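You operate a simulated robot arm through the tools that you are given. There is no shell and no other tool. Be economical: measure what you need, move in short steps, check, and stop when the job is done.

The job below is to be done with a simulated robot arm. You get a single attempt, and the scene is never put back.

Task
Fold up the grey seat, lay the mat's end flat and turn both mat locks shut.

The check looks at the end state, three seconds after you hand in, the way a careful person would. Anything else that was tipped, shoved, dropped, spilled or broken makes it a failure. Flat cloth is picked up by pressing the open fingertips on it (5 to 10 N) and closing them slowly along it; thin cloth reads only 2 to 8 mm in the jaws.

Robot
A 7-joint arm with a two-finger parallel gripper on a trunk, on a base that drives. Base frame: it is fixed to the floor where the robot stands at the start and does not move with it; the origin is under the middle of the robot, x ahead of it, y to its left, z up; the surface under the hand at the start is at about z = 668. Lengths are in mm, angles in rad, forces in N, time in s.
With the tool pointing down near the work surface it reaches from about 260 to 720 mm from the robot's upright axis, wherever it stands. Its first joint turns from -2.007 to 2.007 rad. Places, roughly: armrest of the front cab [700, -300, 1400]; blue mat lock [500, -100, 800]; grey folding seat [600, -200, 1100]; loose end of the mat [600, 0, 700]; red mat lock [700, -100, 800]. Payload 3.91 kg.
The TCP is the grasp point between the finger pads, 30 mm short of the fingertips. In the tool frame z runs along the fingers and y along their closing line. Largest opening 110 mm; finger width 20, thickness 10; the body of the gripper, 48 by 112 mm, starts 55 mm behind the TCP.
Orientation is told as [roll, pitch, yaw] about the base's x, y, z axes, in that order, counted from this pose: with the fingers straight down and closing along the base's y, the tool's x points along the base's -x, its y along +y and its z along -z.

Tools
- The arm moves only by the tool step_arm. Its argument "commands" is a list of rows, each a list of 7 numbers: the shift along the base's x, y, z in units of 50 mm (1.0 is 50 mm), then the turn, a rotation vector about the base's x, y, z in units of 8 degrees (1.0 is 8 degrees), then the opening, from 0 (shut) to 1 (fully open). In form: [[tx, ty, tz, ax, ay, az, jaw], ...]. A call has 1 to 20 rows; each row shifts and turns the commanded pose from where the row before left it. A call with a number of a shift or a turn outside -1 to 1 is refused whole. Each row takes 0.2 s and may step no farther than 50 mm and 0.15 rad from the row before; otherwise, or with a gripper value out of range, the whole call is refused. A pose out of reach is approached as far as the arm can. The call stops where the force on the tool passes 90 N (or 10 N more than at its start, if that is more) or the arm is blocked; 0.2 s more then pass. Each finger travels about 108 mm/s and halts on what it meets, pressing with about 40 N; the grip force reading is that of the motor and also rises with nothing between the fingers. The clock runs only during rows and for 0.2 s after the last one: add rows that do not move to give the fingers time. The reply holds the time, the measured pose of the TCP, the force on the tool along the base axes, the opening and the grip force, in the units named above and with some noise, with the torque about the TCP (base axes, N m) and any sound that the robot's microphone picked up, and new pictures: "pictures" is both (left out), scene, wrist or none.
- Cameras (640 x 400 px; columns grow to the right, rows downward): "scene" is now at [21.4, 111, 1621.3]; the picture's right is [-0.45, -0.89, 0.00], its down [-0.65, 0.33, -0.69] and it looks along [0.61, -0.31, -0.73] (base axes); focal length 293 px, centre (320, 200). "wrist" rides on the gripper at [72, 17, -103] in the tool frame; the picture's right is [-0.23, 0.97, 0.00], its down [-0.76, -0.18, -0.62] and it looks along [-0.61, -0.14, 0.78] (tool axes); focal length 222 px, centre (320, 200). There is no depth. A picture from a camera that has moved, and an enlarged one, comes with that camera's place and axes in the base frame and with its lens. The place of the scene camera against the robot may be out by one fixed shift of up to 18 mm in any direction.
- raise_lower(by): slides the trunk up (or, below 0, down) by that many mm; the arm and the scene camera ride with it, the base frame stays. It gives what a move gives, with no picture.
- drive_base(legs): drives the robot by 1 to 6 legs, each [ahead, turn to the left] in mm and rad, along the robot's own axes; the way and the turn of a leg run together, so that a leg with both is an arc; at most 1500 mm and 3.142 rad a leg. The arm and the cameras ride along, it lands a little off, and it stops where it bumps. It gives what a move gives, and a new picture of the scene camera.
- head_to(pan, tilt): turns the head with the scene camera to pan (to the left, within 2.705 rad either way) and tilt (down, from -0.506 to 1.204), counted from straight ahead of the robot. It gives what a move gives, and a new picture of the scene camera.
- close_up(camera, box): a new picture of the part [left, top, right, bottom] of that camera's present view, enlarged. It takes no simulated time.
- close_job(): hands the job in; it is judged then, once.

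Go step by step. Nothing tells you exact positions but the pictures and the camera data: compare them with the known pose of the tool, close in by small moves and look again before you grip or let go. The budget is 120 turns and 260 pictures, counting those below and the enlarged ones. Unless the task says otherwise, let go and move clear before handing in, and close with one line.

The tools are called after "Request:" by a JSON object that holds its "fn" and its "kwargs". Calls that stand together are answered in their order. step_arm: Moves the arm, as the interface text tells. Its arguments: {"type":"object","properties":{"commands":{"type":"array"},"pictures":{"type":"string","enum":["both","scene","wrist","none"]}},"required":["commands"]} The other tools are called the same way: raise_lower (by) slides the trunk up or down; drive_base (legs) drives the base; head_to (pan, tilt) turns the head that bears the scene camera; close_up (camera, box) takes an enlarged picture of a part of a camera's view; close_job () hands the job in.

At the start:

```text
time: 0.0
ee_pos: [452.5, 130.5, 1272.8]
tcp_rot: [0.0, 0.002, -0.001]
force: [-0.5, 0.5, -0.1]
wrist_torque: [0.0, 0.03, -0.03]
gripper_width: 110.1
grasp_force: 0.0
trunk travel left (down, up): [-725.0, 265.0]
robot x, y, heading: [0.3, -0.2, -0.0]
head pan, tilt: [-0.464, 0.815]
```

scene: 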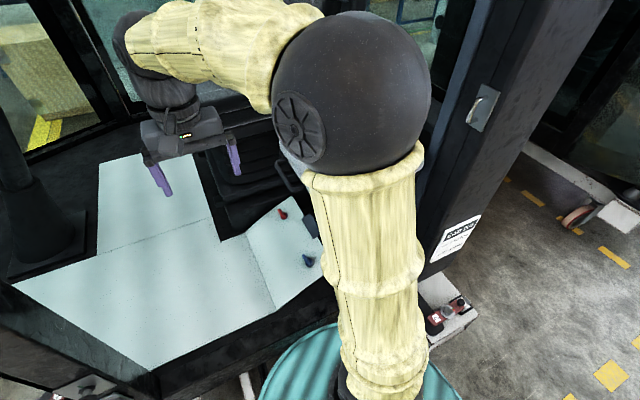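
wrist: 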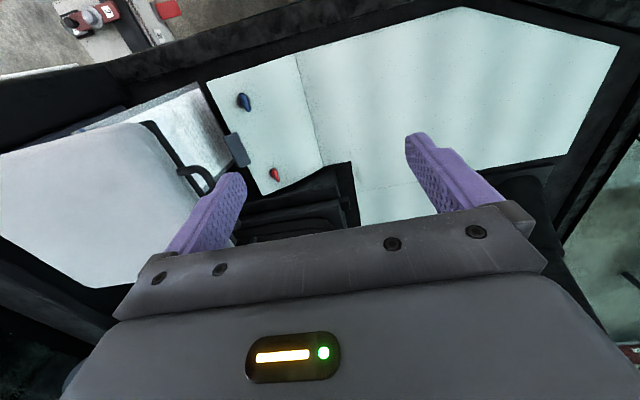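

I see the pale mat with a tilted end carrying the blue and red locks, and the grey seat to the right of it. I'll look closer before moving.

Request:
{"fn": "close_up", "kwargs": {"camera": "wrist", "box": [0, 40, 360, 265]}}

Request:
{"fn": "close_up", "kwargs": {"camera": "scene", "box": [180, 160, 340, 320]}}

Request:
{"fn": "head_to", "kwargs": {"pan": -0.9, "tilt": 0.6}}

```text
1.78 times, centred on (180, 152) of wrist
camera zoom: at [379.6, 148.3, 1376.1], right [0.23, 0.97, 0.0], down [0.76, -0.18, 0.62], along [0.61, -0.14, -0.78], focal length 395 px, centre (569, 284)
```

zoom: 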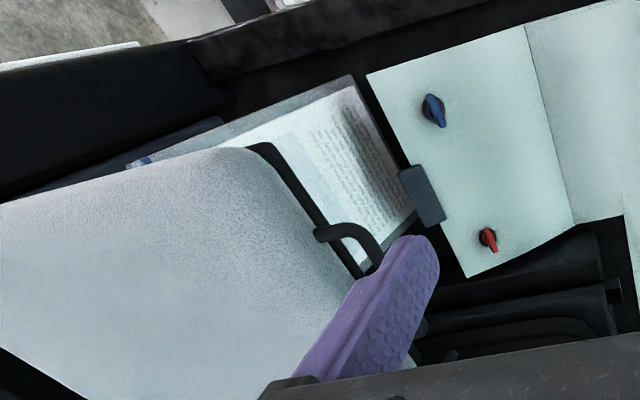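

```text
2.50 times, centred on (260, 240) of scene
camera zoom: at [21.4, 111.0, 1621.3], right [-0.45, -0.89, 0.0], down [-0.65, 0.33, -0.69], along [0.61, -0.31, -0.73], focal length 732 px, centre (470, 100)
```

zoom: 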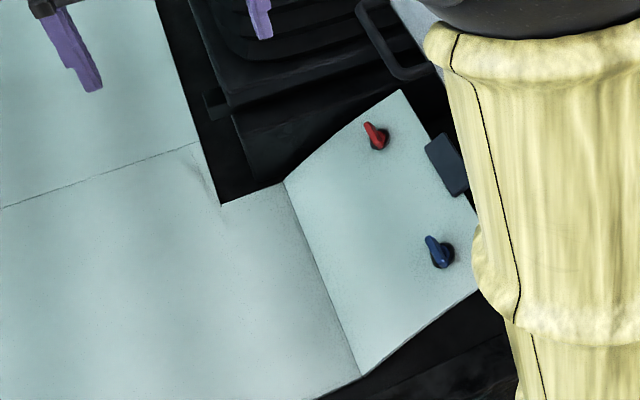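

```text
time: 0.9
ee_pos: [452.5, 130.9, 1273.1]
tcp_rot: [-0.001, 0.0, 0.001]
force: [0.0, -0.1, -0.2]
wrist_torque: [0.01, 0.0, 0.01]
gripper_width: 110.1
grasp_force: 0.1
trunk travel left (down, up): [-725.0, 265.0]
robot x, y, heading: [1.3, -0.3, -0.006]
head pan, tilt: [-0.901, 0.6]
camera scene: at [4.9, 77.6, 1639.4], right [-0.78, -0.62, 0.0], down [-0.35, 0.44, -0.82], along [0.51, -0.65, -0.57], focal length 293 px, centre (320, 200)
```

scene: 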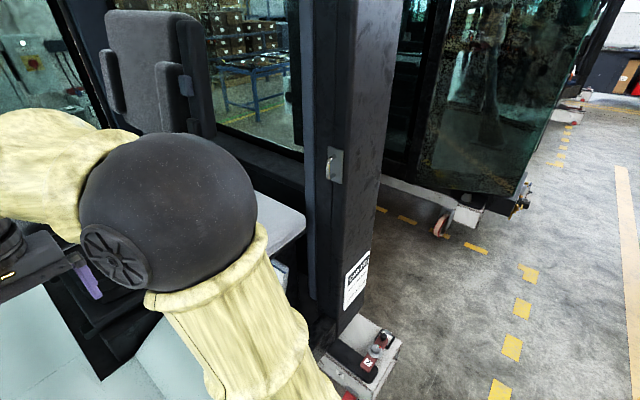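

The seat's front edge with a loop handle is around [480,-80,1100]; its hinge looks to be at the -y end. I'll shift the hand left to clear the view.

Request:
{"fn": "step_arm", "kwargs": {"commands": [[0, 1, 0, 0, 0, 0, 1], [0, 1, 0, 0, 0, 0, 1], [0, 1, 0, 0, 0, 0, 1], [0, 1, 0, 0, 0, 0, 1]], "pictures": "wrist"}}

Request:
{"fn": "head_to", "kwargs": {"pan": -0.6, "tilt": 0.75}}

```text
time: 1.9
ee_pos: [454.6, 331.0, 1271.7]
tcp_rot: [0.001, -0.001, 0.001]
force: [0.4, 0.0, 0.5]
wrist_torque: [-0.02, 0.01, -0.02]
gripper_width: 109.9
grasp_force: 0.2
trunk travel left (down, up): [-725.0, 265.0]
robot x, y, heading: [2.8, -3.1, 0.001]
head pan, tilt: [-0.901, 0.6]
camera wrist: at [383.4, 349.4, 1374.8], right [0.23, 0.97, 0.0], down [0.76, -0.18, 0.62], along [0.61, -0.14, -0.78], focal length 222 px, centre (320, 200)
```

wrist: 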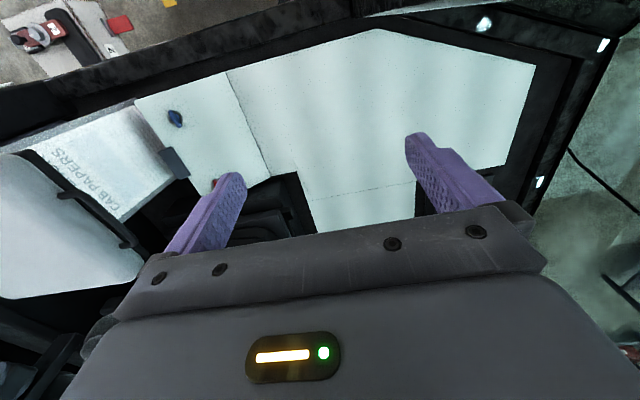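

```text
time: 2.7
ee_pos: [456.7, 329.6, 1271.4]
tcp_rot: [0.0, 0.0, 0.0]
force: [-0.4, 0.4, 0.6]
wrist_torque: [-0.02, -0.02, 0.02]
gripper_width: 109.9
grasp_force: 0.1
trunk travel left (down, up): [-725.0, 265.0]
robot x, y, heading: [-0.2, -0.2, -0.0]
head pan, tilt: [-0.6, 0.75]
camera scene: at [18.4, 100.1, 1626.6], right [-0.57, -0.82, 0.0], down [-0.56, 0.39, -0.73], along [0.6, -0.41, -0.68], focal length 293 px, centre (320, 200)
```

scene: 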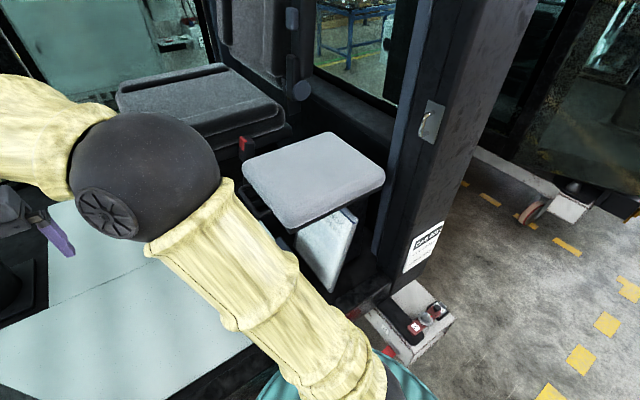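

Now the grey seat is fully in view, with a papers holder below it. Let me look closely at it.

Request:
{"fn": "close_up", "kwargs": {"camera": "scene", "box": [200, 90, 420, 310]}}

Request:
{"fn": "close_up", "kwargs": {"camera": "wrist", "box": [0, 90, 240, 310]}}

```text
1.82 times, centred on (310, 200) of scene
camera zoom: at [18.4, 100.1, 1626.6], right [-0.57, -0.82, 0.0], down [-0.56, 0.39, -0.73], along [0.6, -0.41, -0.68], focal length 533 px, centre (338, 200)
```

zoom: 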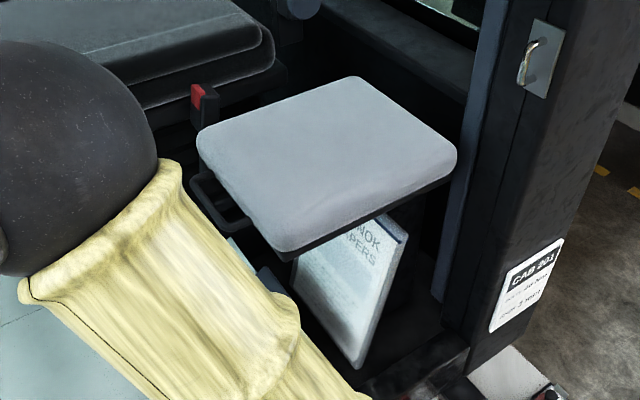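

```text
1.82 times, centred on (120, 200) of wrist
camera zoom: at [383.3, 346.8, 1375.3], right [0.23, 0.97, 0.0], down [0.76, -0.18, 0.62], along [0.61, -0.14, -0.78], focal length 404 px, centre (684, 200)
```

zoom: 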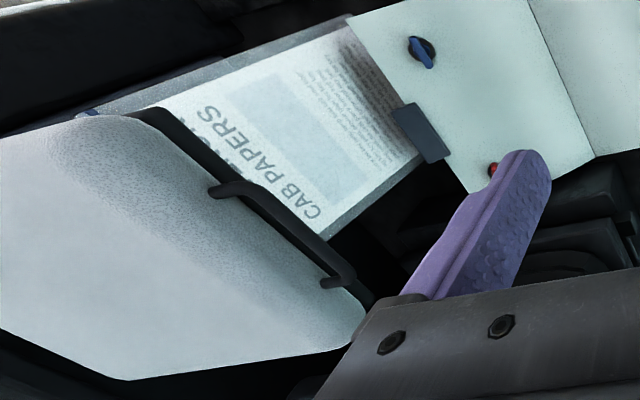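

The seat top is near z≈1100, x 430–750, y -95…-430 (hinge at -y), with a U handle bar at about [500–620, -62, 1090]. I'll tilt the fingers toward -y so I can grip the bar from the front.

Request:
{"fn": "step_arm", "kwargs": {"commands": [[0, 0, 0, -1, 0, 0, 1], [0, 0, 0, -1, 0, 0, 1], [0, 0, 0, -1, 0, 0, 1], [0, 0, 0, -1, 0, 0, 1], [0, 0, 0, -1, 0, 0, 1], [0, 0, 0, -1, 0, 0, 1], [0, 0, 0, -1, 0, 0, 1], [0, 0, 0, -1, 0, 0, 1], [0, 0, 0, -1, 0, 0, 1]]}}

```text
time: 4.9
ee_pos: [462.0, 292.3, 1282.0]
tcp_rot: [-0.715, 0.017, -0.045]
force: [-0.6, 0.5, -0.5]
wrist_torque: [-0.05, 0.03, 0.0]
gripper_width: 110.0
grasp_force: 0.1
out of reach, approached as far as the arm can: row 5, 6, 7, 8, 9
trunk travel left (down, up): [-725.0, 265.0]
robot x, y, heading: [1.2, 0.1, -0.013]
head pan, tilt: [-0.6, 0.75]
stopped in row 9: the arm was blocked; the commanded pose is now the measured one
camera scene: at [26.0, 79.9, 1626.9], right [-0.58, -0.82, -0.01], down [-0.56, 0.4, -0.72], along [0.6, -0.41, -0.69], focal length 293 px, centre (320, 200)
camera wrist: at [394.0, 375.7, 1350.3], right [0.25, 0.72, -0.64], down [0.78, 0.24, 0.58], along [0.57, -0.65, -0.51], focal length 222 px, centre (320, 200)
```

scene: 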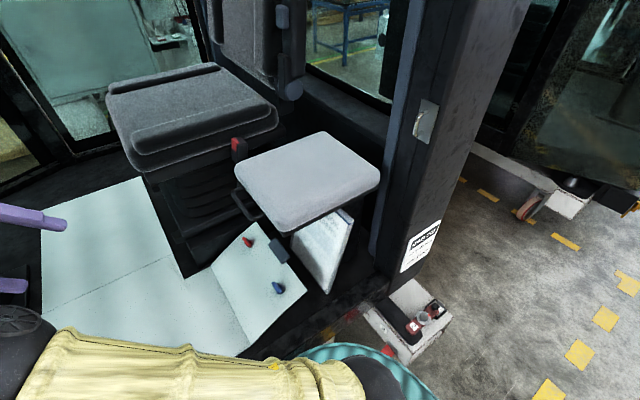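
wrist: 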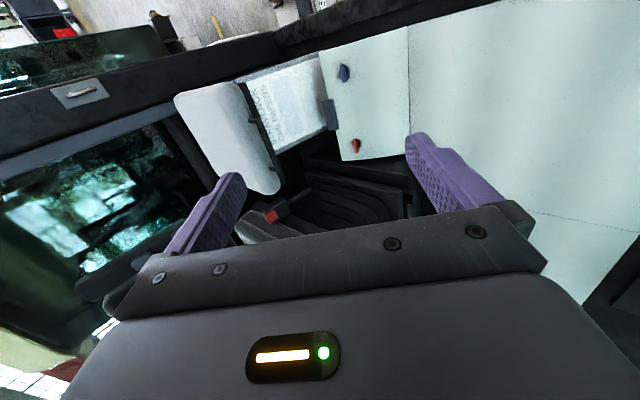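

The view is now clear and the fingers are tilted 41° toward -y, which suits pushing the handle up and over from below. I'll measure the handle and the locks in close-ups.

Request:
{"fn": "close_up", "kwargs": {"camera": "scene", "box": [200, 120, 400, 245]}}

Request:
{"fn": "close_up", "kwargs": {"camera": "scene", "box": [170, 210, 370, 335]}}

Request:
{"fn": "close_up", "kwargs": {"camera": "wrist", "box": [150, 40, 390, 190]}}

```text
3.20 times, centred on (300, 182) of scene
camera zoom: at [26.0, 79.9, 1626.9], right [-0.58, -0.82, -0.01], down [-0.56, 0.4, -0.72], along [0.6, -0.41, -0.69], focal length 938 px, centre (384, 256)
```

zoom: 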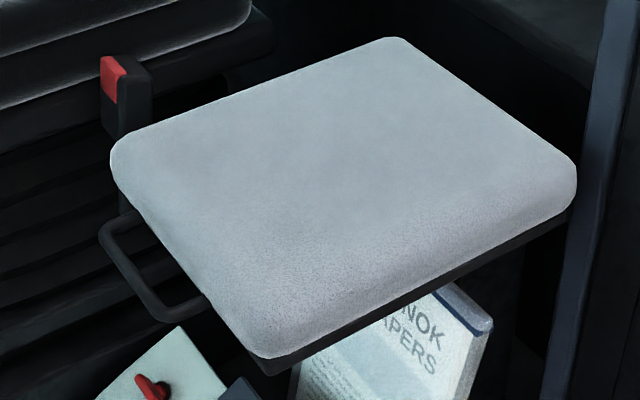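

```text
3.20 times, centred on (270, 272) of scene
camera zoom: at [26.0, 79.9, 1626.9], right [-0.58, -0.82, -0.01], down [-0.56, 0.4, -0.72], along [0.6, -0.41, -0.69], focal length 938 px, centre (480, -32)
```

zoom: 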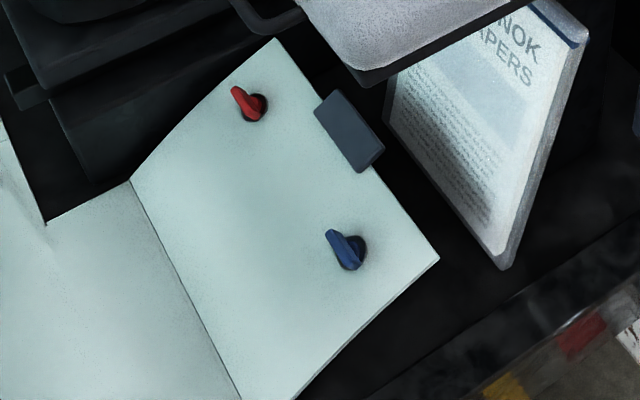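

```text
2.67 times, centred on (270, 115) of wrist
camera zoom: at [394.0, 375.7, 1350.3], right [0.25, 0.72, -0.64], down [0.78, 0.24, 0.58], along [0.57, -0.65, -0.51], focal length 592 px, centre (453, 427)
```

zoom: 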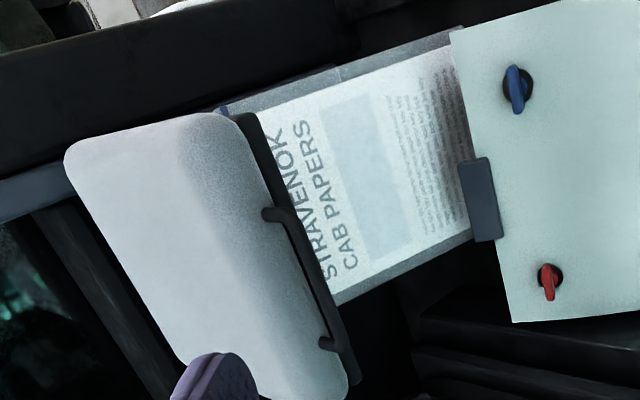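

Handle bar is about [500–610, -58, 1095]. I'll close the fingers and bring them to a spot in front of and below the bar.

Request:
{"fn": "step_arm", "kwargs": {"commands": [[0.37, -0.76, -0.5, 0, 0, 0, 0], [0.37, -0.76, -0.6, 0, 0, 0, 0], [0.37, -0.76, -0.8, 0, 0, 0, 0], [0.37, -0.76, -0.8, 0, 0, 0, 0], [0.37, -0.76, -0.9, 0, 0, 0, 0]]}}

```text
refused: row 2 steps farther than a row can; nothing moved
```

Request:
{"fn": "step_arm", "kwargs": {"commands": [[0.3, -0.6, -0.6, 0, 0, 0, 0], [0.3, -0.65, -0.6, 0, 0, 0, 0], [0.3, -0.65, -0.6, 0, 0, 0, 0], [0.3, -0.65, -0.6, 0, 0, 0, 0], [0.3, -0.65, -0.6, 0, 0, 0, 0], [0.3, -0.65, -0.6, 0, 0, 0, 0]]}}

```text
time: 6.3
ee_pos: [542.7, 120.5, 1097.9]
tcp_rot: [-0.731, 0.018, -0.027]
force: [-0.2, 0.4, -0.3]
wrist_torque: [-0.02, 0.01, 0.01]
gripper_width: 0.2
grasp_force: 38.0
trunk travel left (down, up): [-725.0, 265.0]
robot x, y, heading: [2.8, -1.3, -0.01]
head pan, tilt: [-0.6, 0.75]
camera scene: at [20.8, 99.2, 1626.6], right [-0.57, -0.82, 0.0], down [-0.56, 0.39, -0.73], along [0.6, -0.42, -0.68], focal length 293 px, centre (320, 200)
camera wrist: at [473.4, 204.5, 1164.6], right [0.24, 0.72, -0.65], down [0.78, 0.26, 0.57], along [0.58, -0.64, -0.5], focal length 222 px, centre (320, 200)
```

scene: 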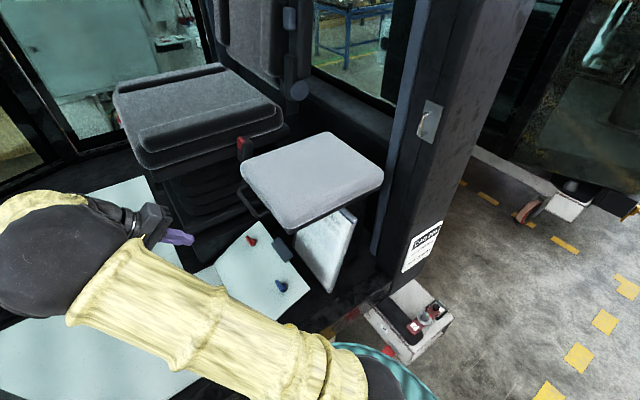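
wrist: 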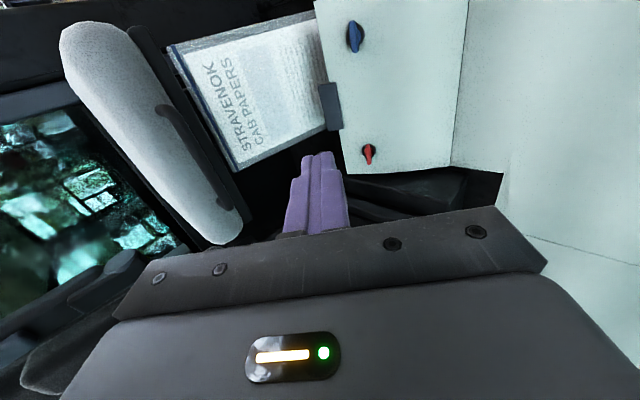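

The bar reads about [495–585, -57, 1100]. Moving to just below and in front of it.

Request:
{"fn": "step_arm", "kwargs": {"commands": [[0, -0.6, -0.5, 0, 0, 0, 0], [0, -0.6, -0.4, 0, 0, 0, 0], [0, -0.5, -0.3, 0, 0, 0, 0]]}}

```text
time: 7.1
ee_pos: [543.5, 35.7, 1037.1]
tcp_rot: [-0.734, 0.017, -0.03]
force: [0.3, 0.8, -0.3]
wrist_torque: [-0.01, 0.01, -0.02]
gripper_width: 0.1
grasp_force: 37.8
trunk travel left (down, up): [-725.0, 265.0]
robot x, y, heading: [3.4, 2.3, -0.007]
head pan, tilt: [-0.6, 0.75]
camera scene: at [20.5, 99.4, 1626.6], right [-0.57, -0.82, 0.0], down [-0.56, 0.39, -0.73], along [0.6, -0.42, -0.68], focal length 293 px, centre (320, 200)
camera wrist: at [474.3, 120.1, 1103.5], right [0.24, 0.72, -0.66], down [0.78, 0.26, 0.57], along [0.58, -0.65, -0.5], focal length 222 px, centre (320, 200)
```

scene: 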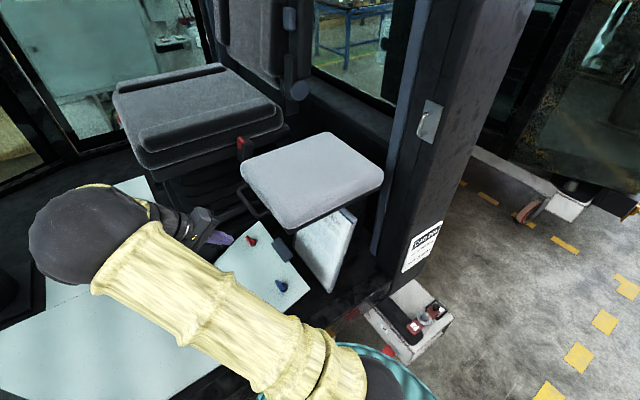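
wrist: 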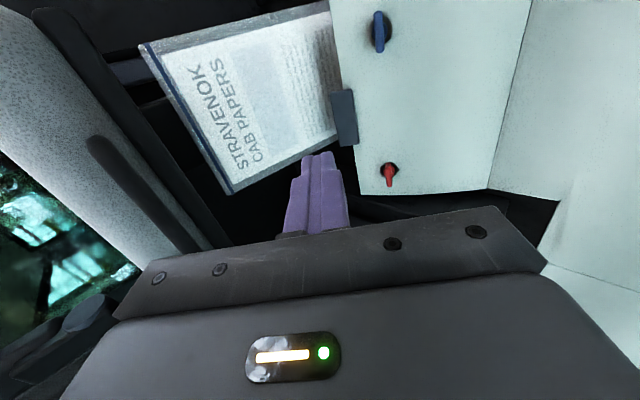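

Contact is expected after about 95 mm along the push direction; I advance in small steps.

Request:
{"fn": "step_arm", "kwargs": {"commands": [[0, -0.38, 0.33, 0, 0, 0, 0], [0, -0.38, 0.33, 0, 0, 0, 0], [0, -0.38, 0.33, 0, 0, 0, 0]]}}

```text
time: 7.9
ee_pos: [543.6, -21.1, 1086.6]
tcp_rot: [-0.734, 0.017, -0.03]
force: [0.2, -0.7, 0.0]
wrist_torque: [0.01, -0.01, 0.02]
gripper_width: 0.0
grasp_force: 37.8
trunk travel left (down, up): [-725.0, 265.0]
robot x, y, heading: [-0.6, -3.2, -0.008]
head pan, tilt: [-0.6, 0.75]
camera scene: at [19.7, 99.1, 1626.6], right [-0.57, -0.82, 0.0], down [-0.56, 0.39, -0.73], along [0.6, -0.42, -0.68], focal length 293 px, centre (320, 200)
camera wrist: at [473.5, 63.1, 1153.5], right [0.24, 0.72, -0.65], down [0.78, 0.26, 0.57], along [0.58, -0.65, -0.5], focal length 222 px, centre (320, 200)
```

scene: 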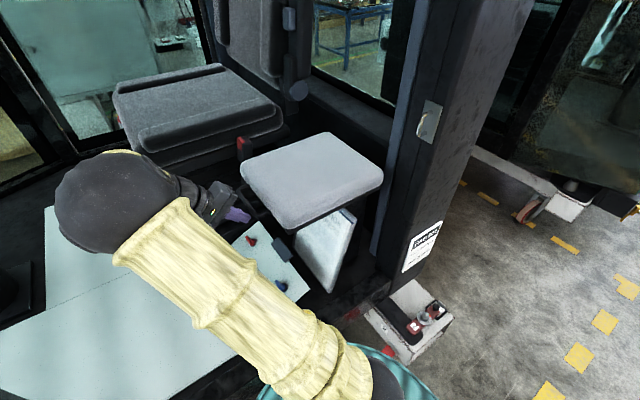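
wrist: 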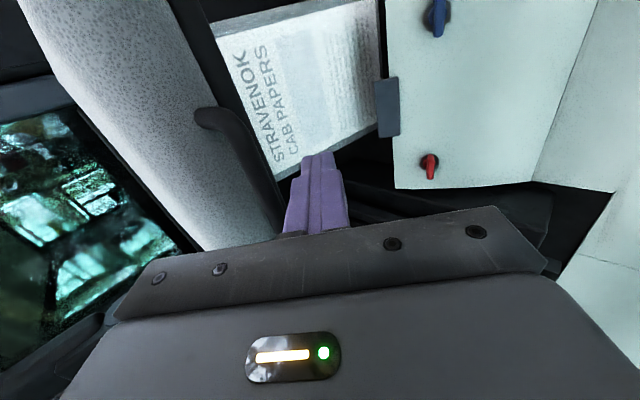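

Fingers sit just under the bar. I make contact and start lifting along the seat's arc.

Request:
{"fn": "step_arm", "kwargs": {"commands": [[0, -0.3, 0.26, 0, 0, 0, 0], [0, -0.05, 0.4, 0, 0, 0, 0], [0, -0.05, 0.5, 0, 0, 0, 0], [0, -0.08, 0.5, 0, 0, 0, 0]]}}

```text
time: 8.9
ee_pos: [544.0, -36.6, 1168.3]
tcp_rot: [-0.734, 0.015, -0.027]
force: [-8.4, 40.0, -0.7]
wrist_torque: [-0.01, -0.07, 0.18]
gripper_width: 0.2
grasp_force: 37.7
trunk travel left (down, up): [-725.0, 265.0]
robot x, y, heading: [1.0, -3.6, -0.014]
head pan, tilt: [-0.6, 0.75]
camera scene: at [19.1, 109.1, 1626.0], right [-0.57, -0.82, 0.0], down [-0.56, 0.39, -0.73], along [0.6, -0.42, -0.68], focal length 293 px, centre (320, 200)
camera wrist: at [475.0, 48.2, 1235.9], right [0.24, 0.72, -0.65], down [0.78, 0.26, 0.57], along [0.58, -0.64, -0.5], focal length 222 px, centre (320, 200)
```

scene: 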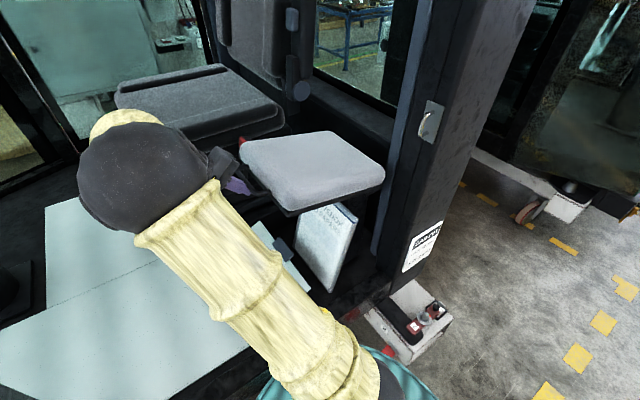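
wrist: 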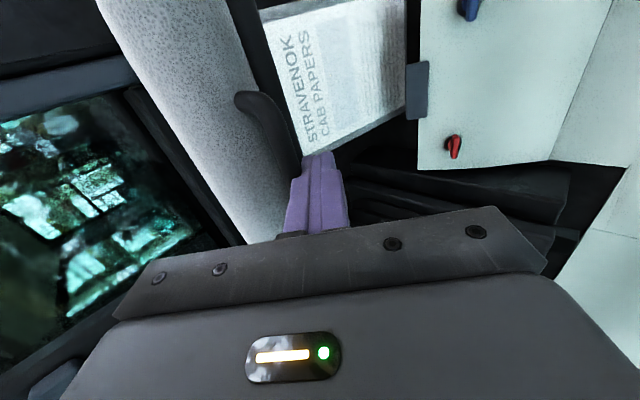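

The seat has begun to rise. There is horizontal load, so I'll lift more vertically now.

Request:
{"fn": "step_arm", "kwargs": {"commands": [[0, 0.1, 0.5, 0, 0, 0, 0], [0, 0, 0.5, 0, 0, 0, 0], [0, -0.05, 0.4, 0, 0, 0, 0]]}}

```text
time: 9.7
ee_pos: [543.7, -41.4, 1239.3]
tcp_rot: [-0.734, 0.018, -0.031]
force: [-1.6, 0.5, -8.7]
wrist_torque: [0.2, 0.13, -0.05]
gripper_width: 0.0
grasp_force: 37.6
trunk travel left (down, up): [-725.0, 265.0]
robot x, y, heading: [-0.5, 1.0, -0.013]
head pan, tilt: [-0.6, 0.75]
camera scene: at [20.5, 99.7, 1626.5], right [-0.57, -0.82, 0.0], down [-0.56, 0.39, -0.73], along [0.6, -0.42, -0.68], focal length 293 px, centre (320, 200)
camera wrist: at [474.8, 41.8, 1305.9], right [0.24, 0.72, -0.66], down [0.78, 0.26, 0.57], along [0.58, -0.65, -0.5], focal length 222 px, centre (320, 200)
```

scene: 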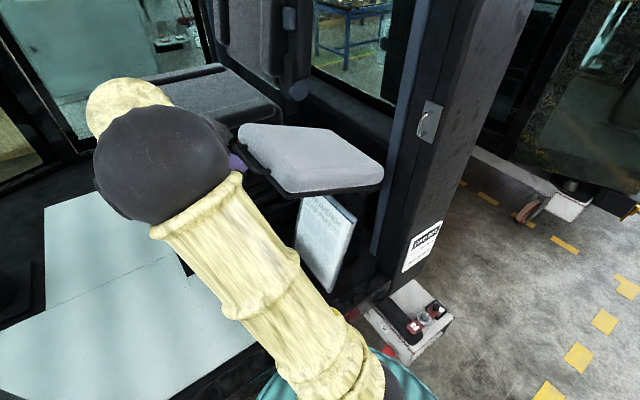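
wrist: 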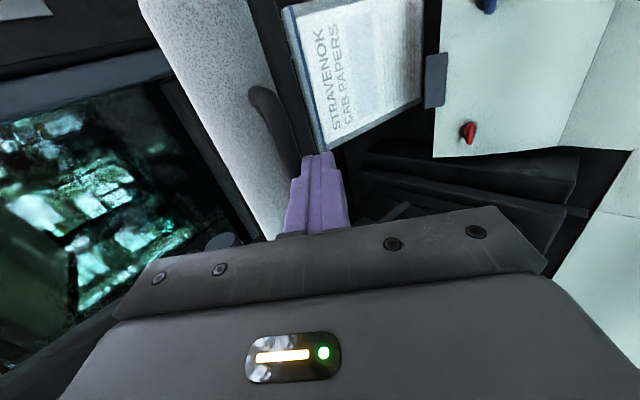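

Smooth, low force; seat is up about 20°. Continuing along the arc.

Request:
{"fn": "step_arm", "kwargs": {"commands": [[0, -0.34, 0.73, 0, 0, 0, 0], [0, -0.41, 0.69, 0, 0, 0, 0], [0, -0.46, 0.64, 0, 0, 0, 0], [0, -0.52, 0.58, 0, 0, 0, 0]]}}

```text
time: 10.7
ee_pos: [545.6, -128.3, 1371.6]
tcp_rot: [-0.734, 0.017, -0.03]
force: [-1.7, 7.0, -0.9]
wrist_torque: [0.03, 0.03, 0.07]
gripper_width: 0.0
grasp_force: 37.5
trunk travel left (down, up): [-725.0, 265.0]
robot x, y, heading: [5.7, 1.6, -0.006]
head pan, tilt: [-0.6, 0.75]
camera scene: at [19.8, 101.0, 1626.4], right [-0.57, -0.82, 0.0], down [-0.56, 0.39, -0.73], along [0.6, -0.42, -0.68], focal length 293 px, centre (320, 200)
camera wrist: at [476.0, -44.3, 1438.9], right [0.24, 0.72, -0.66], down [0.78, 0.26, 0.57], along [0.58, -0.65, -0.5], focal length 222 px, centre (320, 200)
```

scene: 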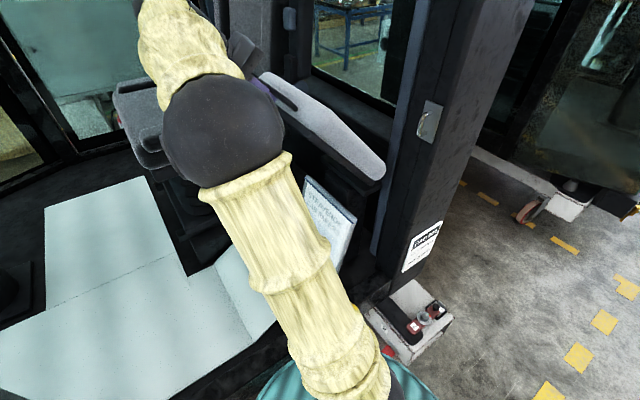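
wrist: 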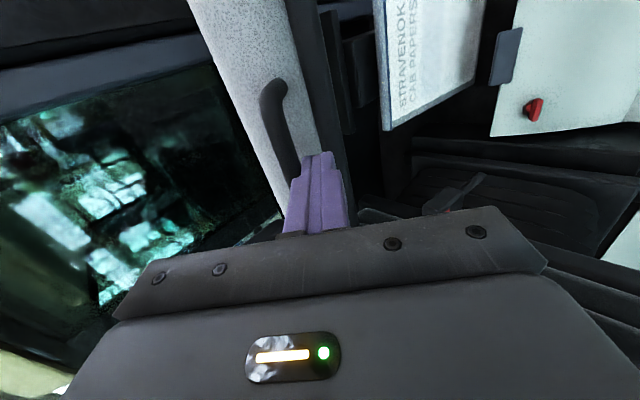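

Seat is about 50° up. Continuing with a flatter arc, watching the armrest nearby.

Request:
{"fn": "step_arm", "kwargs": {"commands": [[0, -0.61, 0.51, 0, 0, 0, 0], [0, -0.66, 0.45, 0, 0, 0, 0], [0, -0.7, 0.36, 0, 0, 0, 0]]}}

```text
time: 11.5
ee_pos: [543.0, -228.6, 1436.8]
tcp_rot: [-0.736, 0.019, -0.031]
force: [1.4, 0.1, -1.8]
wrist_torque: [0.02, -0.01, 0.0]
gripper_width: 0.1
grasp_force: 37.3
trunk travel left (down, up): [-725.0, 265.0]
robot x, y, heading: [-1.7, 0.5, -0.005]
head pan, tilt: [-0.6, 0.75]
camera scene: at [20.3, 99.2, 1626.6], right [-0.57, -0.82, 0.0], down [-0.56, 0.39, -0.73], along [0.6, -0.42, -0.68], focal length 293 px, centre (320, 200)
camera wrist: at [475.0, -144.7, 1503.7], right [0.24, 0.72, -0.66], down [0.78, 0.26, 0.57], along [0.58, -0.65, -0.5], focal length 222 px, centre (320, 200)
```

scene: 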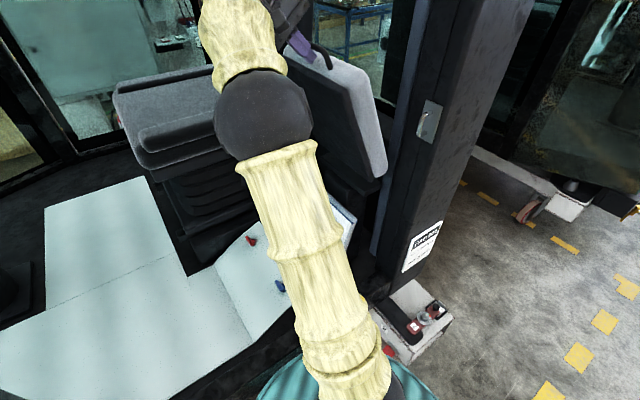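
wrist: 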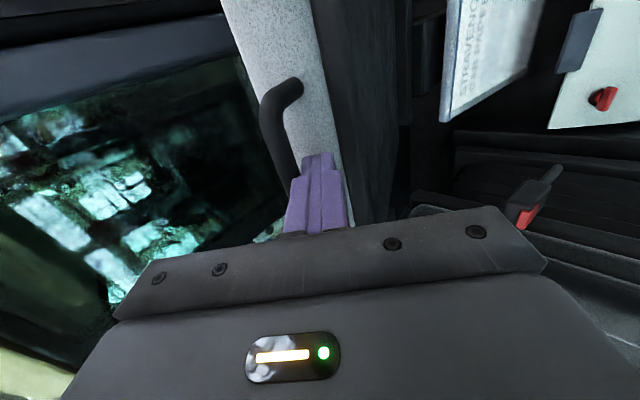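

About 70° up. Continuing until it reaches its stop.

Request:
{"fn": "step_arm", "kwargs": {"commands": [[0, -0.72, 0.28, 0, 0, 0, 0], [0, -0.75, 0.18, 0, 0, 0, 0]]}}

```text
time: 12.1
ee_pos: [544.6, -303.3, 1462.5]
tcp_rot: [-0.738, 0.01, -0.03]
force: [3.0, -1.5, 14.0]
wrist_torque: [-0.23, -0.21, 0.04]
gripper_width: 0.2
grasp_force: 37.9
trunk travel left (down, up): [-725.0, 265.0]
robot x, y, heading: [5.8, -1.3, -0.009]
head pan, tilt: [-0.6, 0.75]
camera scene: at [18.7, 99.4, 1627.0], right [-0.57, -0.82, 0.0], down [-0.56, 0.39, -0.73], along [0.6, -0.42, -0.68], focal length 293 px, centre (320, 200)
camera wrist: at [474.3, -217.8, 1529.1], right [0.24, 0.71, -0.66], down [0.78, 0.27, 0.57], along [0.58, -0.65, -0.49], focal length 222 px, centre (320, 200)
```

scene: 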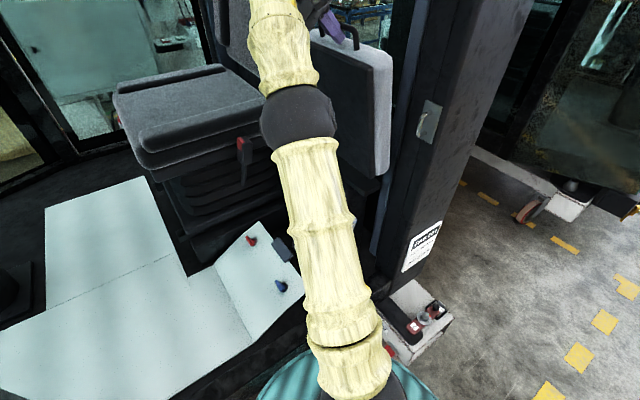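
wrist: 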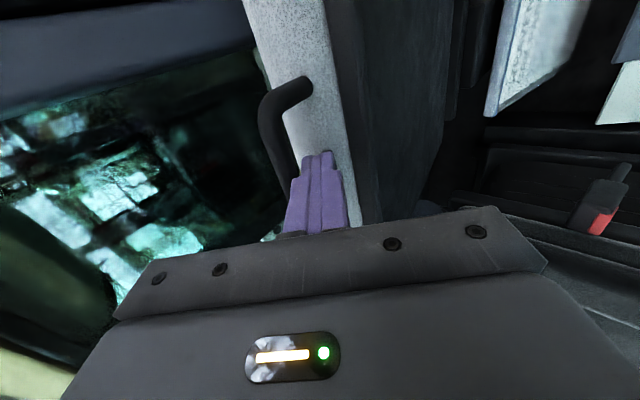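

Seat is nearly upright. Pushing a little further, carefully.

Request:
{"fn": "step_arm", "kwargs": {"commands": [[0, -0.5, 0.15, 0, 0, 0, 0], [0, -0.5, 0.05, 0, 0, 0, 0]]}}

```text
time: 12.7
ee_pos: [539.5, -336.2, 1470.1]
tcp_rot: [-0.756, -0.019, 0.002]
force: [8.7, 15.9, 19.3]
wrist_torque: [0.17, -0.12, 0.02]
gripper_width: 0.0
grasp_force: 37.6
out of reach, approached as far as the arm can: row 1, 2
trunk travel left (down, up): [-725.0, 265.0]
robot x, y, heading: [2.1, 2.0, -0.005]
head pan, tilt: [-0.6, 0.75]
stopped in row 2: the force on the tool passed its limit at 99 N (the readings are from after the stop); the commanded pose is now the measured one
camera scene: at [19.1, 103.1, 1625.8], right [-0.57, -0.82, 0.0], down [-0.56, 0.39, -0.73], along [0.6, -0.42, -0.68], focal length 293 px, centre (320, 200)
camera wrist: at [464.8, -252.6, 1532.3], right [0.24, 0.71, -0.66], down [0.75, 0.3, 0.59], along [0.62, -0.64, -0.46], focal length 222 px, centre (320, 200)
```

scene: 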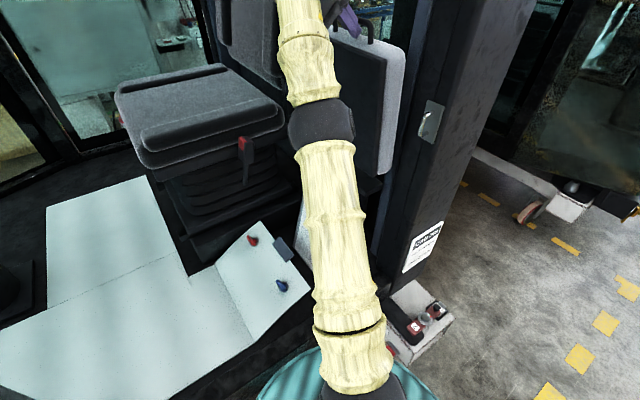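
wrist: 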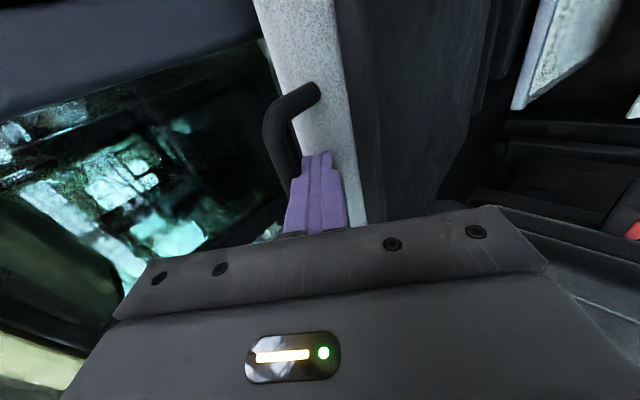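

Force limit was hit, likely the seat's stop (or reach). I'll back off gently and see whether the seat stays up.

Request:
{"fn": "step_arm", "kwargs": {"commands": [[0, 0.4, 0, 0, 0, 0, 0], [0, 0.6, 0.0, 0, 0, 0, 0], [0, 0.8, 0, 0, 0, 0, 0], [0, 0.9, 0, 0, 0, 0, 0]]}}

```text
time: 13.7
ee_pos: [557.1, -211.8, 1481.6]
tcp_rot: [-0.75, -0.007, -0.009]
force: [-0.5, 0.6, -0.6]
wrist_torque: [-0.04, 0.01, 0.04]
gripper_width: 0.0
grasp_force: 37.7
out of reach, approached as far as the arm can: row 1, 2, 3, 4
trunk travel left (down, up): [-725.0, 265.0]
robot x, y, heading: [-0.2, 1.2, -0.006]
head pan, tilt: [-0.6, 0.75]
camera scene: at [21.0, 101.9, 1626.3], right [-0.57, -0.82, 0.0], down [-0.56, 0.39, -0.73], along [0.6, -0.42, -0.68], focal length 293 px, centre (320, 200)
camera wrist: at [483.9, -127.4, 1545.8], right [0.24, 0.71, -0.66], down [0.76, 0.29, 0.58], along [0.61, -0.64, -0.47], focal length 222 px, centre (320, 200)
```

scene: 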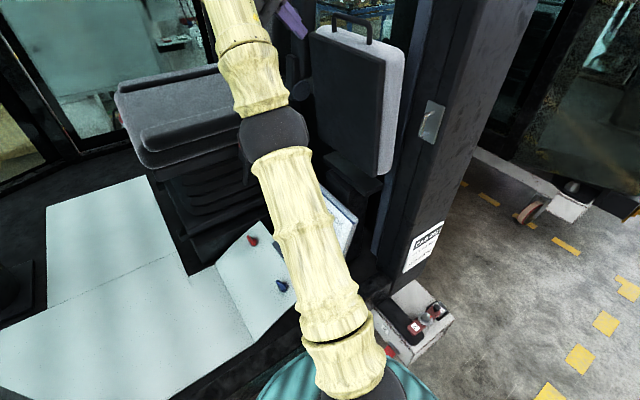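
wrist: 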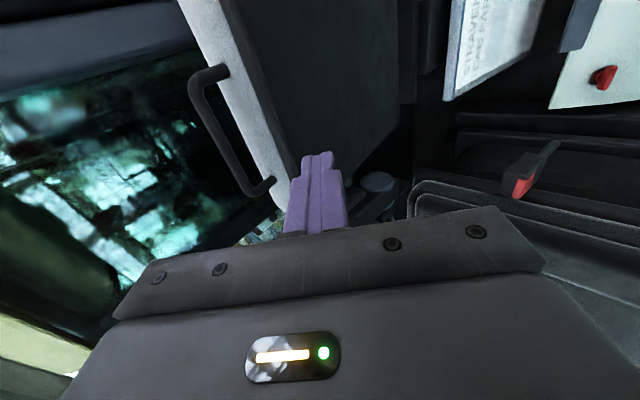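

The seat stays up. I'll check its angle to see whether it is fully folded.

Request:
{"fn": "close_up", "kwargs": {"camera": "scene", "box": [240, 0, 440, 210]}}

Request:
{"fn": "close_up", "kwargs": {"camera": "wrist", "box": [100, 0, 450, 230]}}

```text
1.90 times, centred on (340, 105) of scene
camera zoom: at [21.0, 101.9, 1626.3], right [-0.57, -0.82, 0.0], down [-0.56, 0.39, -0.73], along [0.6, -0.42, -0.68], focal length 558 px, centre (282, 381)
```

zoom: 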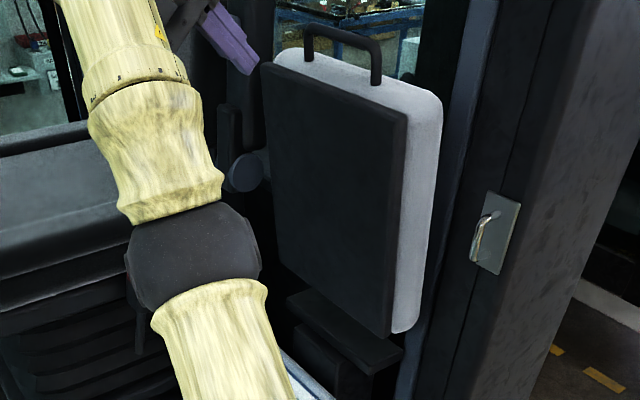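

```text
1.74 times, centred on (275, 115) of wrist
camera zoom: at [483.9, -127.4, 1545.8], right [0.24, 0.71, -0.66], down [0.76, 0.29, 0.58], along [0.61, -0.64, -0.47], focal length 386 px, centre (398, 348)
```

zoom: 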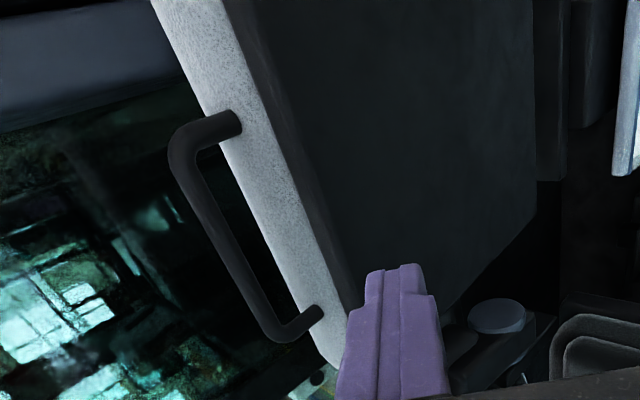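

The handle is now near [499,-350,1474], so the seat seems 76–84° up. I'll raise the trunk for better reach and push again to find out if it truly sits at its stop.

Request:
{"fn": "raise_lower", "kwargs": {"by": 110}}

Request:
{"fn": "step_arm", "kwargs": {"commands": [[-0.2, 0, -0.8, 0, 0, 0, 0], [0, 0, -0.9, 0, 0, 0, 0], [0, 0, -0.9, 0, 0, 0, 0], [0, -0.5, -0.0, 0, 0, 0, 0]]}}

```text
time: 15.2
ee_pos: [557.0, -212.9, 1590.8]
tcp_rot: [-0.748, -0.009, -0.009]
force: [0.2, 0.1, -0.7]
wrist_torque: [-0.02, 0.01, -0.04]
gripper_width: 0.4
grasp_force: 38.0
trunk travel left (down, up): [-835.0, 155.0]
robot x, y, heading: [2.7, -1.0, -0.003]
head pan, tilt: [-0.6, 0.75]
```

```text
time: 16.1
ee_pos: [610.3, -250.4, 1524.5]
tcp_rot: [-0.749, -0.013, -0.007]
force: [-0.3, -0.2, -0.5]
wrist_torque: [0.04, -0.05, 0.0]
gripper_width: 0.1
grasp_force: 37.5
out of reach, approached as far as the arm can: row 1, 2, 3
trunk travel left (down, up): [-835.0, 155.0]
robot x, y, heading: [1.6, -4.3, -0.005]
head pan, tilt: [-0.6, 0.75]
camera scene: at [16.8, 98.1, 1736.7], right [-0.57, -0.82, 0.0], down [-0.56, 0.39, -0.73], along [0.6, -0.42, -0.68], focal length 293 px, centre (320, 200)
camera wrist: at [536.3, -167.6, 1589.3], right [0.24, 0.71, -0.66], down [0.76, 0.29, 0.59], along [0.61, -0.64, -0.47], focal length 222 px, centre (320, 200)
```

scene: 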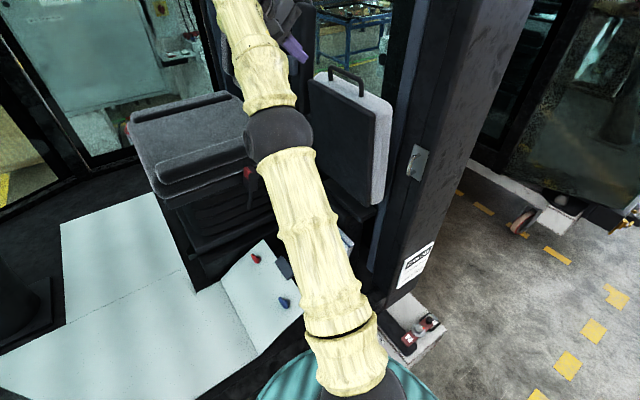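
wrist: 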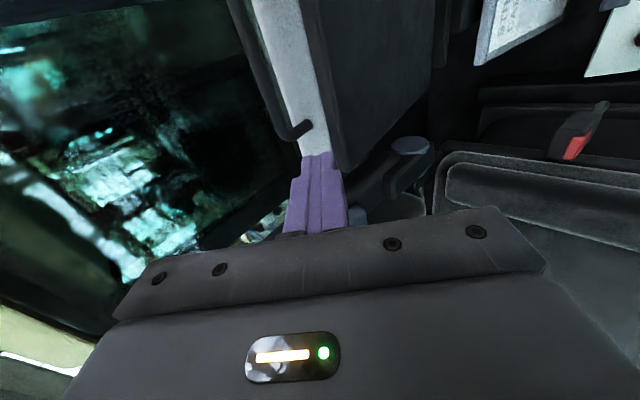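

The hand drifted to x=610, near the armrest. I bring it back to x≈530, then down.

Request:
{"fn": "step_arm", "kwargs": {"commands": [[-0.8, 0.2, 0, 0, 0, 0, 0], [-0.8, 0, -0.2, 0, 0, 0, 0], [0, 0, -0.6, 0, 0, 0, 0], [0, 0, -0.5, 0, 0, 0, 0]]}}

```text
time: 17.1
ee_pos: [533.4, -240.0, 1458.8]
tcp_rot: [-0.75, -0.011, -0.008]
force: [0.0, -0.1, 1.1]
wrist_torque: [0.0, 0.0, -0.01]
gripper_width: 0.0
grasp_force: 37.4
trunk travel left (down, up): [-835.0, 155.0]
robot x, y, heading: [0.1, -0.6, -0.002]
head pan, tilt: [-0.6, 0.75]
camera scene: at [21.2, 99.6, 1736.6], right [-0.57, -0.82, 0.0], down [-0.56, 0.39, -0.73], along [0.6, -0.42, -0.68], focal length 293 px, centre (320, 200)
camera wrist: at [460.8, -156.8, 1522.6], right [0.24, 0.71, -0.66], down [0.76, 0.29, 0.58], along [0.61, -0.64, -0.47], focal length 222 px, centre (320, 200)
```

scene: 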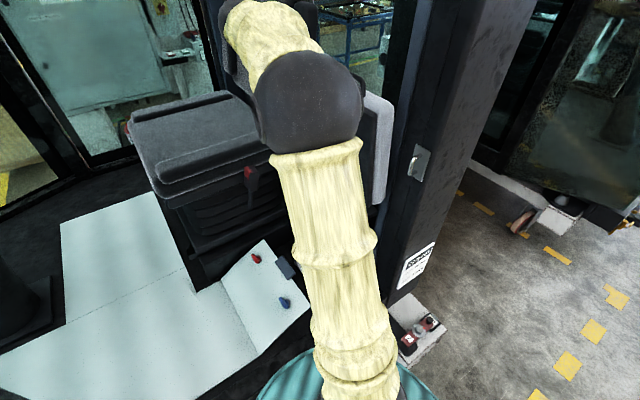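
wrist: 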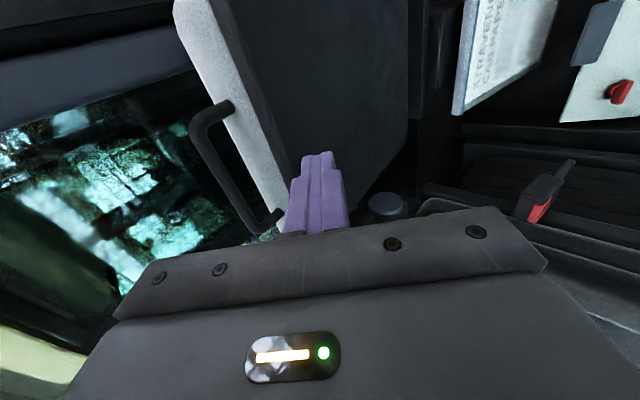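

Well placed now. Pushing in -y in small steps until resistance.

Request:
{"fn": "step_arm", "kwargs": {"commands": [[0, -0.6, 0, 0, 0, 0, 0], [0, -0.6, 0, 0, 0, 0, 0], [0, -0.4, 0, 0, 0, 0, 0], [0, -0.3, 0, 0, 0, 0, 0]], "pictures": "wrist"}}

```text
time: 18.1
ee_pos: [533.3, -316.1, 1463.4]
tcp_rot: [-0.75, -0.015, -0.001]
force: [-9.0, 57.2, 9.9]
wrist_torque: [1.1, 0.31, -0.72]
gripper_width: 0.1
grasp_force: 38.0
trunk travel left (down, up): [-835.0, 155.0]
robot x, y, heading: [0.9, -2.1, -0.005]
head pan, tilt: [-0.6, 0.75]
camera wrist: at [459.6, -233.0, 1526.7], right [0.24, 0.71, -0.66], down [0.75, 0.3, 0.59], along [0.61, -0.64, -0.47], focal length 222 px, centre (320, 200)
```

wrist: 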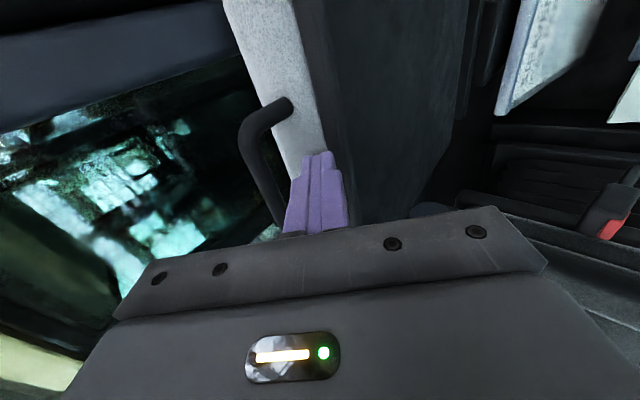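

57 N with no motion: the seat is at its stop. Now I back off, straighten the tool to point down and go look at the mat end.

Request:
{"fn": "step_arm", "kwargs": {"commands": [[0, 0.9, 0, 0, 0, 0, 0], [0, 0.9, 0, 0, 0, 0, 0], [0, 0.9, 0, 0.5, 0, 0, 0], [0, 0.9, -0.2, 1, 0, 0, 0], [0, 0.8, -0.5, 1, 0, 0, 0.5], [0, 0.8, -0.5, 1, 0, 0, 1], [0, 0.6, -0.7, 1, 0, 0, 1], [0, 0, -0.9, 0.86, 0, 0, 1]], "pictures": "none"}}

Request:
{"fn": "step_arm", "kwargs": {"commands": [[-0.3, 0, -0.9, 0, 0, 0, 1], [-0.4, 0, -0.9, 0, 0, 0, 1], [-0.4, 0, -0.9, 0, 0, 0, 1], [-0.4, 0, -0.9, 0, 0, 0, 1]]}}

```text
time: 19.9
ee_pos: [531.6, -46.5, 1321.3]
tcp_rot: [0.001, 0.0, -0.012]
force: [-0.8, -0.4, -0.5]
wrist_torque: [-0.02, -0.02, -0.01]
gripper_width: 110.4
grasp_force: 0.1
trunk travel left (down, up): [-835.0, 155.0]
robot x, y, heading: [0.2, 1.0, -0.003]
head pan, tilt: [-0.6, 0.75]
```

```text
time: 20.9
ee_pos: [456.4, -44.1, 1142.2]
tcp_rot: [-0.001, -0.001, -0.012]
force: [0.1, -0.3, -0.5]
wrist_torque: [-0.01, 0.02, -0.01]
gripper_width: 110.0
grasp_force: 0.0
trunk travel left (down, up): [-835.0, 155.0]
robot x, y, heading: [1.9, 1.9, -0.005]
head pan, tilt: [-0.6, 0.75]
camera scene: at [21.1, 99.8, 1736.6], right [-0.57, -0.82, 0.0], down [-0.56, 0.39, -0.73], along [0.6, -0.42, -0.68], focal length 293 px, centre (320, 200)
camera wrist: at [383.4, -26.4, 1246.0], right [0.24, 0.97, 0.0], down [0.76, -0.19, 0.62], along [0.61, -0.15, -0.78], focal length 222 px, centre (320, 200)
```

scene: 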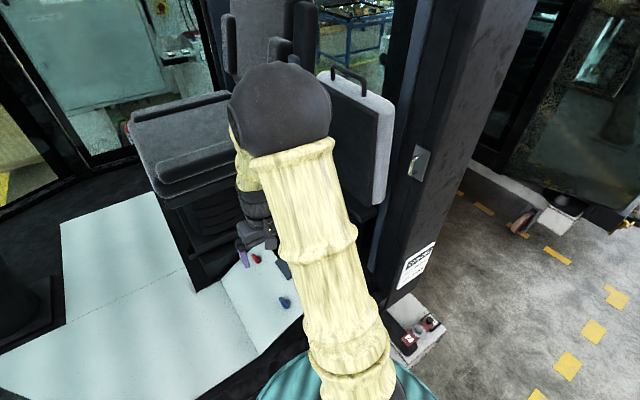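
wrist: 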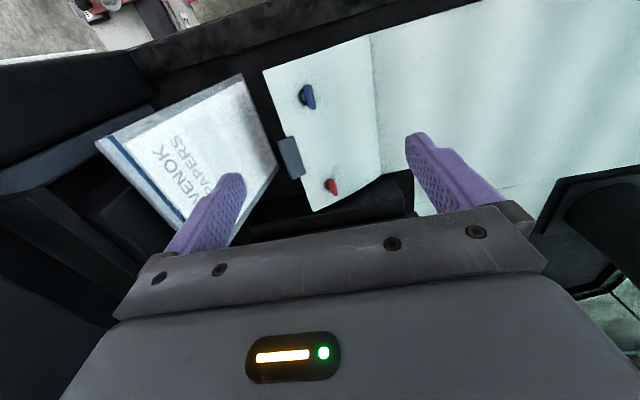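

Request:
{"fn": "close_up", "kwargs": {"camera": "wrist", "box": [90, 40, 390, 230]}}

Request:
{"fn": "close_up", "kwargs": {"camera": "wrist", "box": [255, 60, 385, 215]}}

Request:
{"fn": "close_up", "kwargs": {"camera": "scene", "box": [200, 220, 330, 350]}}

```text
2.11 times, centred on (240, 135) of wrist
camera zoom: at [383.4, -26.4, 1246.0], right [0.24, 0.97, 0.0], down [0.76, -0.19, 0.62], along [0.61, -0.15, -0.78], focal length 468 px, centre (488, 337)
```

zoom: 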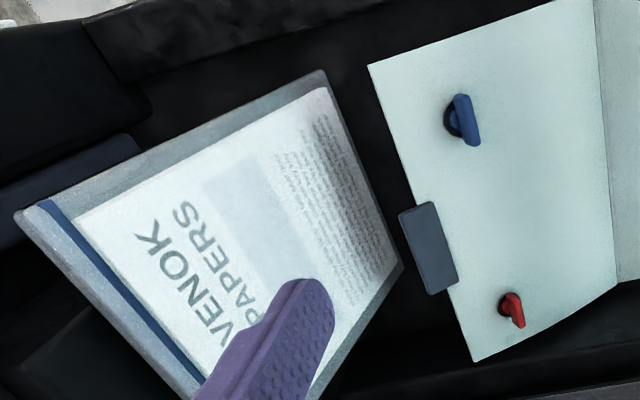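

```text
2.58 times, centred on (320, 138) of wrist
camera zoom: at [383.4, -26.4, 1246.0], right [0.24, 0.97, 0.0], down [0.76, -0.19, 0.62], along [0.61, -0.15, -0.78], focal length 573 px, centre (320, 361)
```

zoom: 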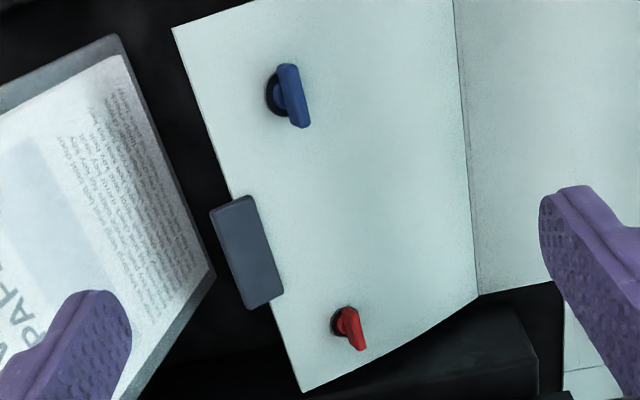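

```text
3.08 times, centred on (265, 285) of scene
camera zoom: at [21.1, 99.8, 1736.6], right [-0.57, -0.82, 0.0], down [-0.56, 0.39, -0.73], along [0.6, -0.42, -0.68], focal length 901 px, centre (489, -62)
```

zoom: 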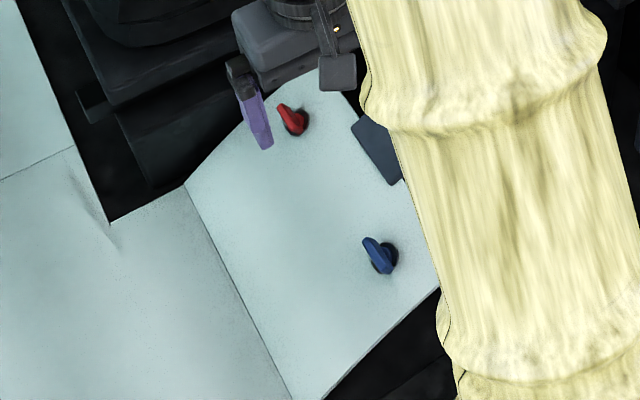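

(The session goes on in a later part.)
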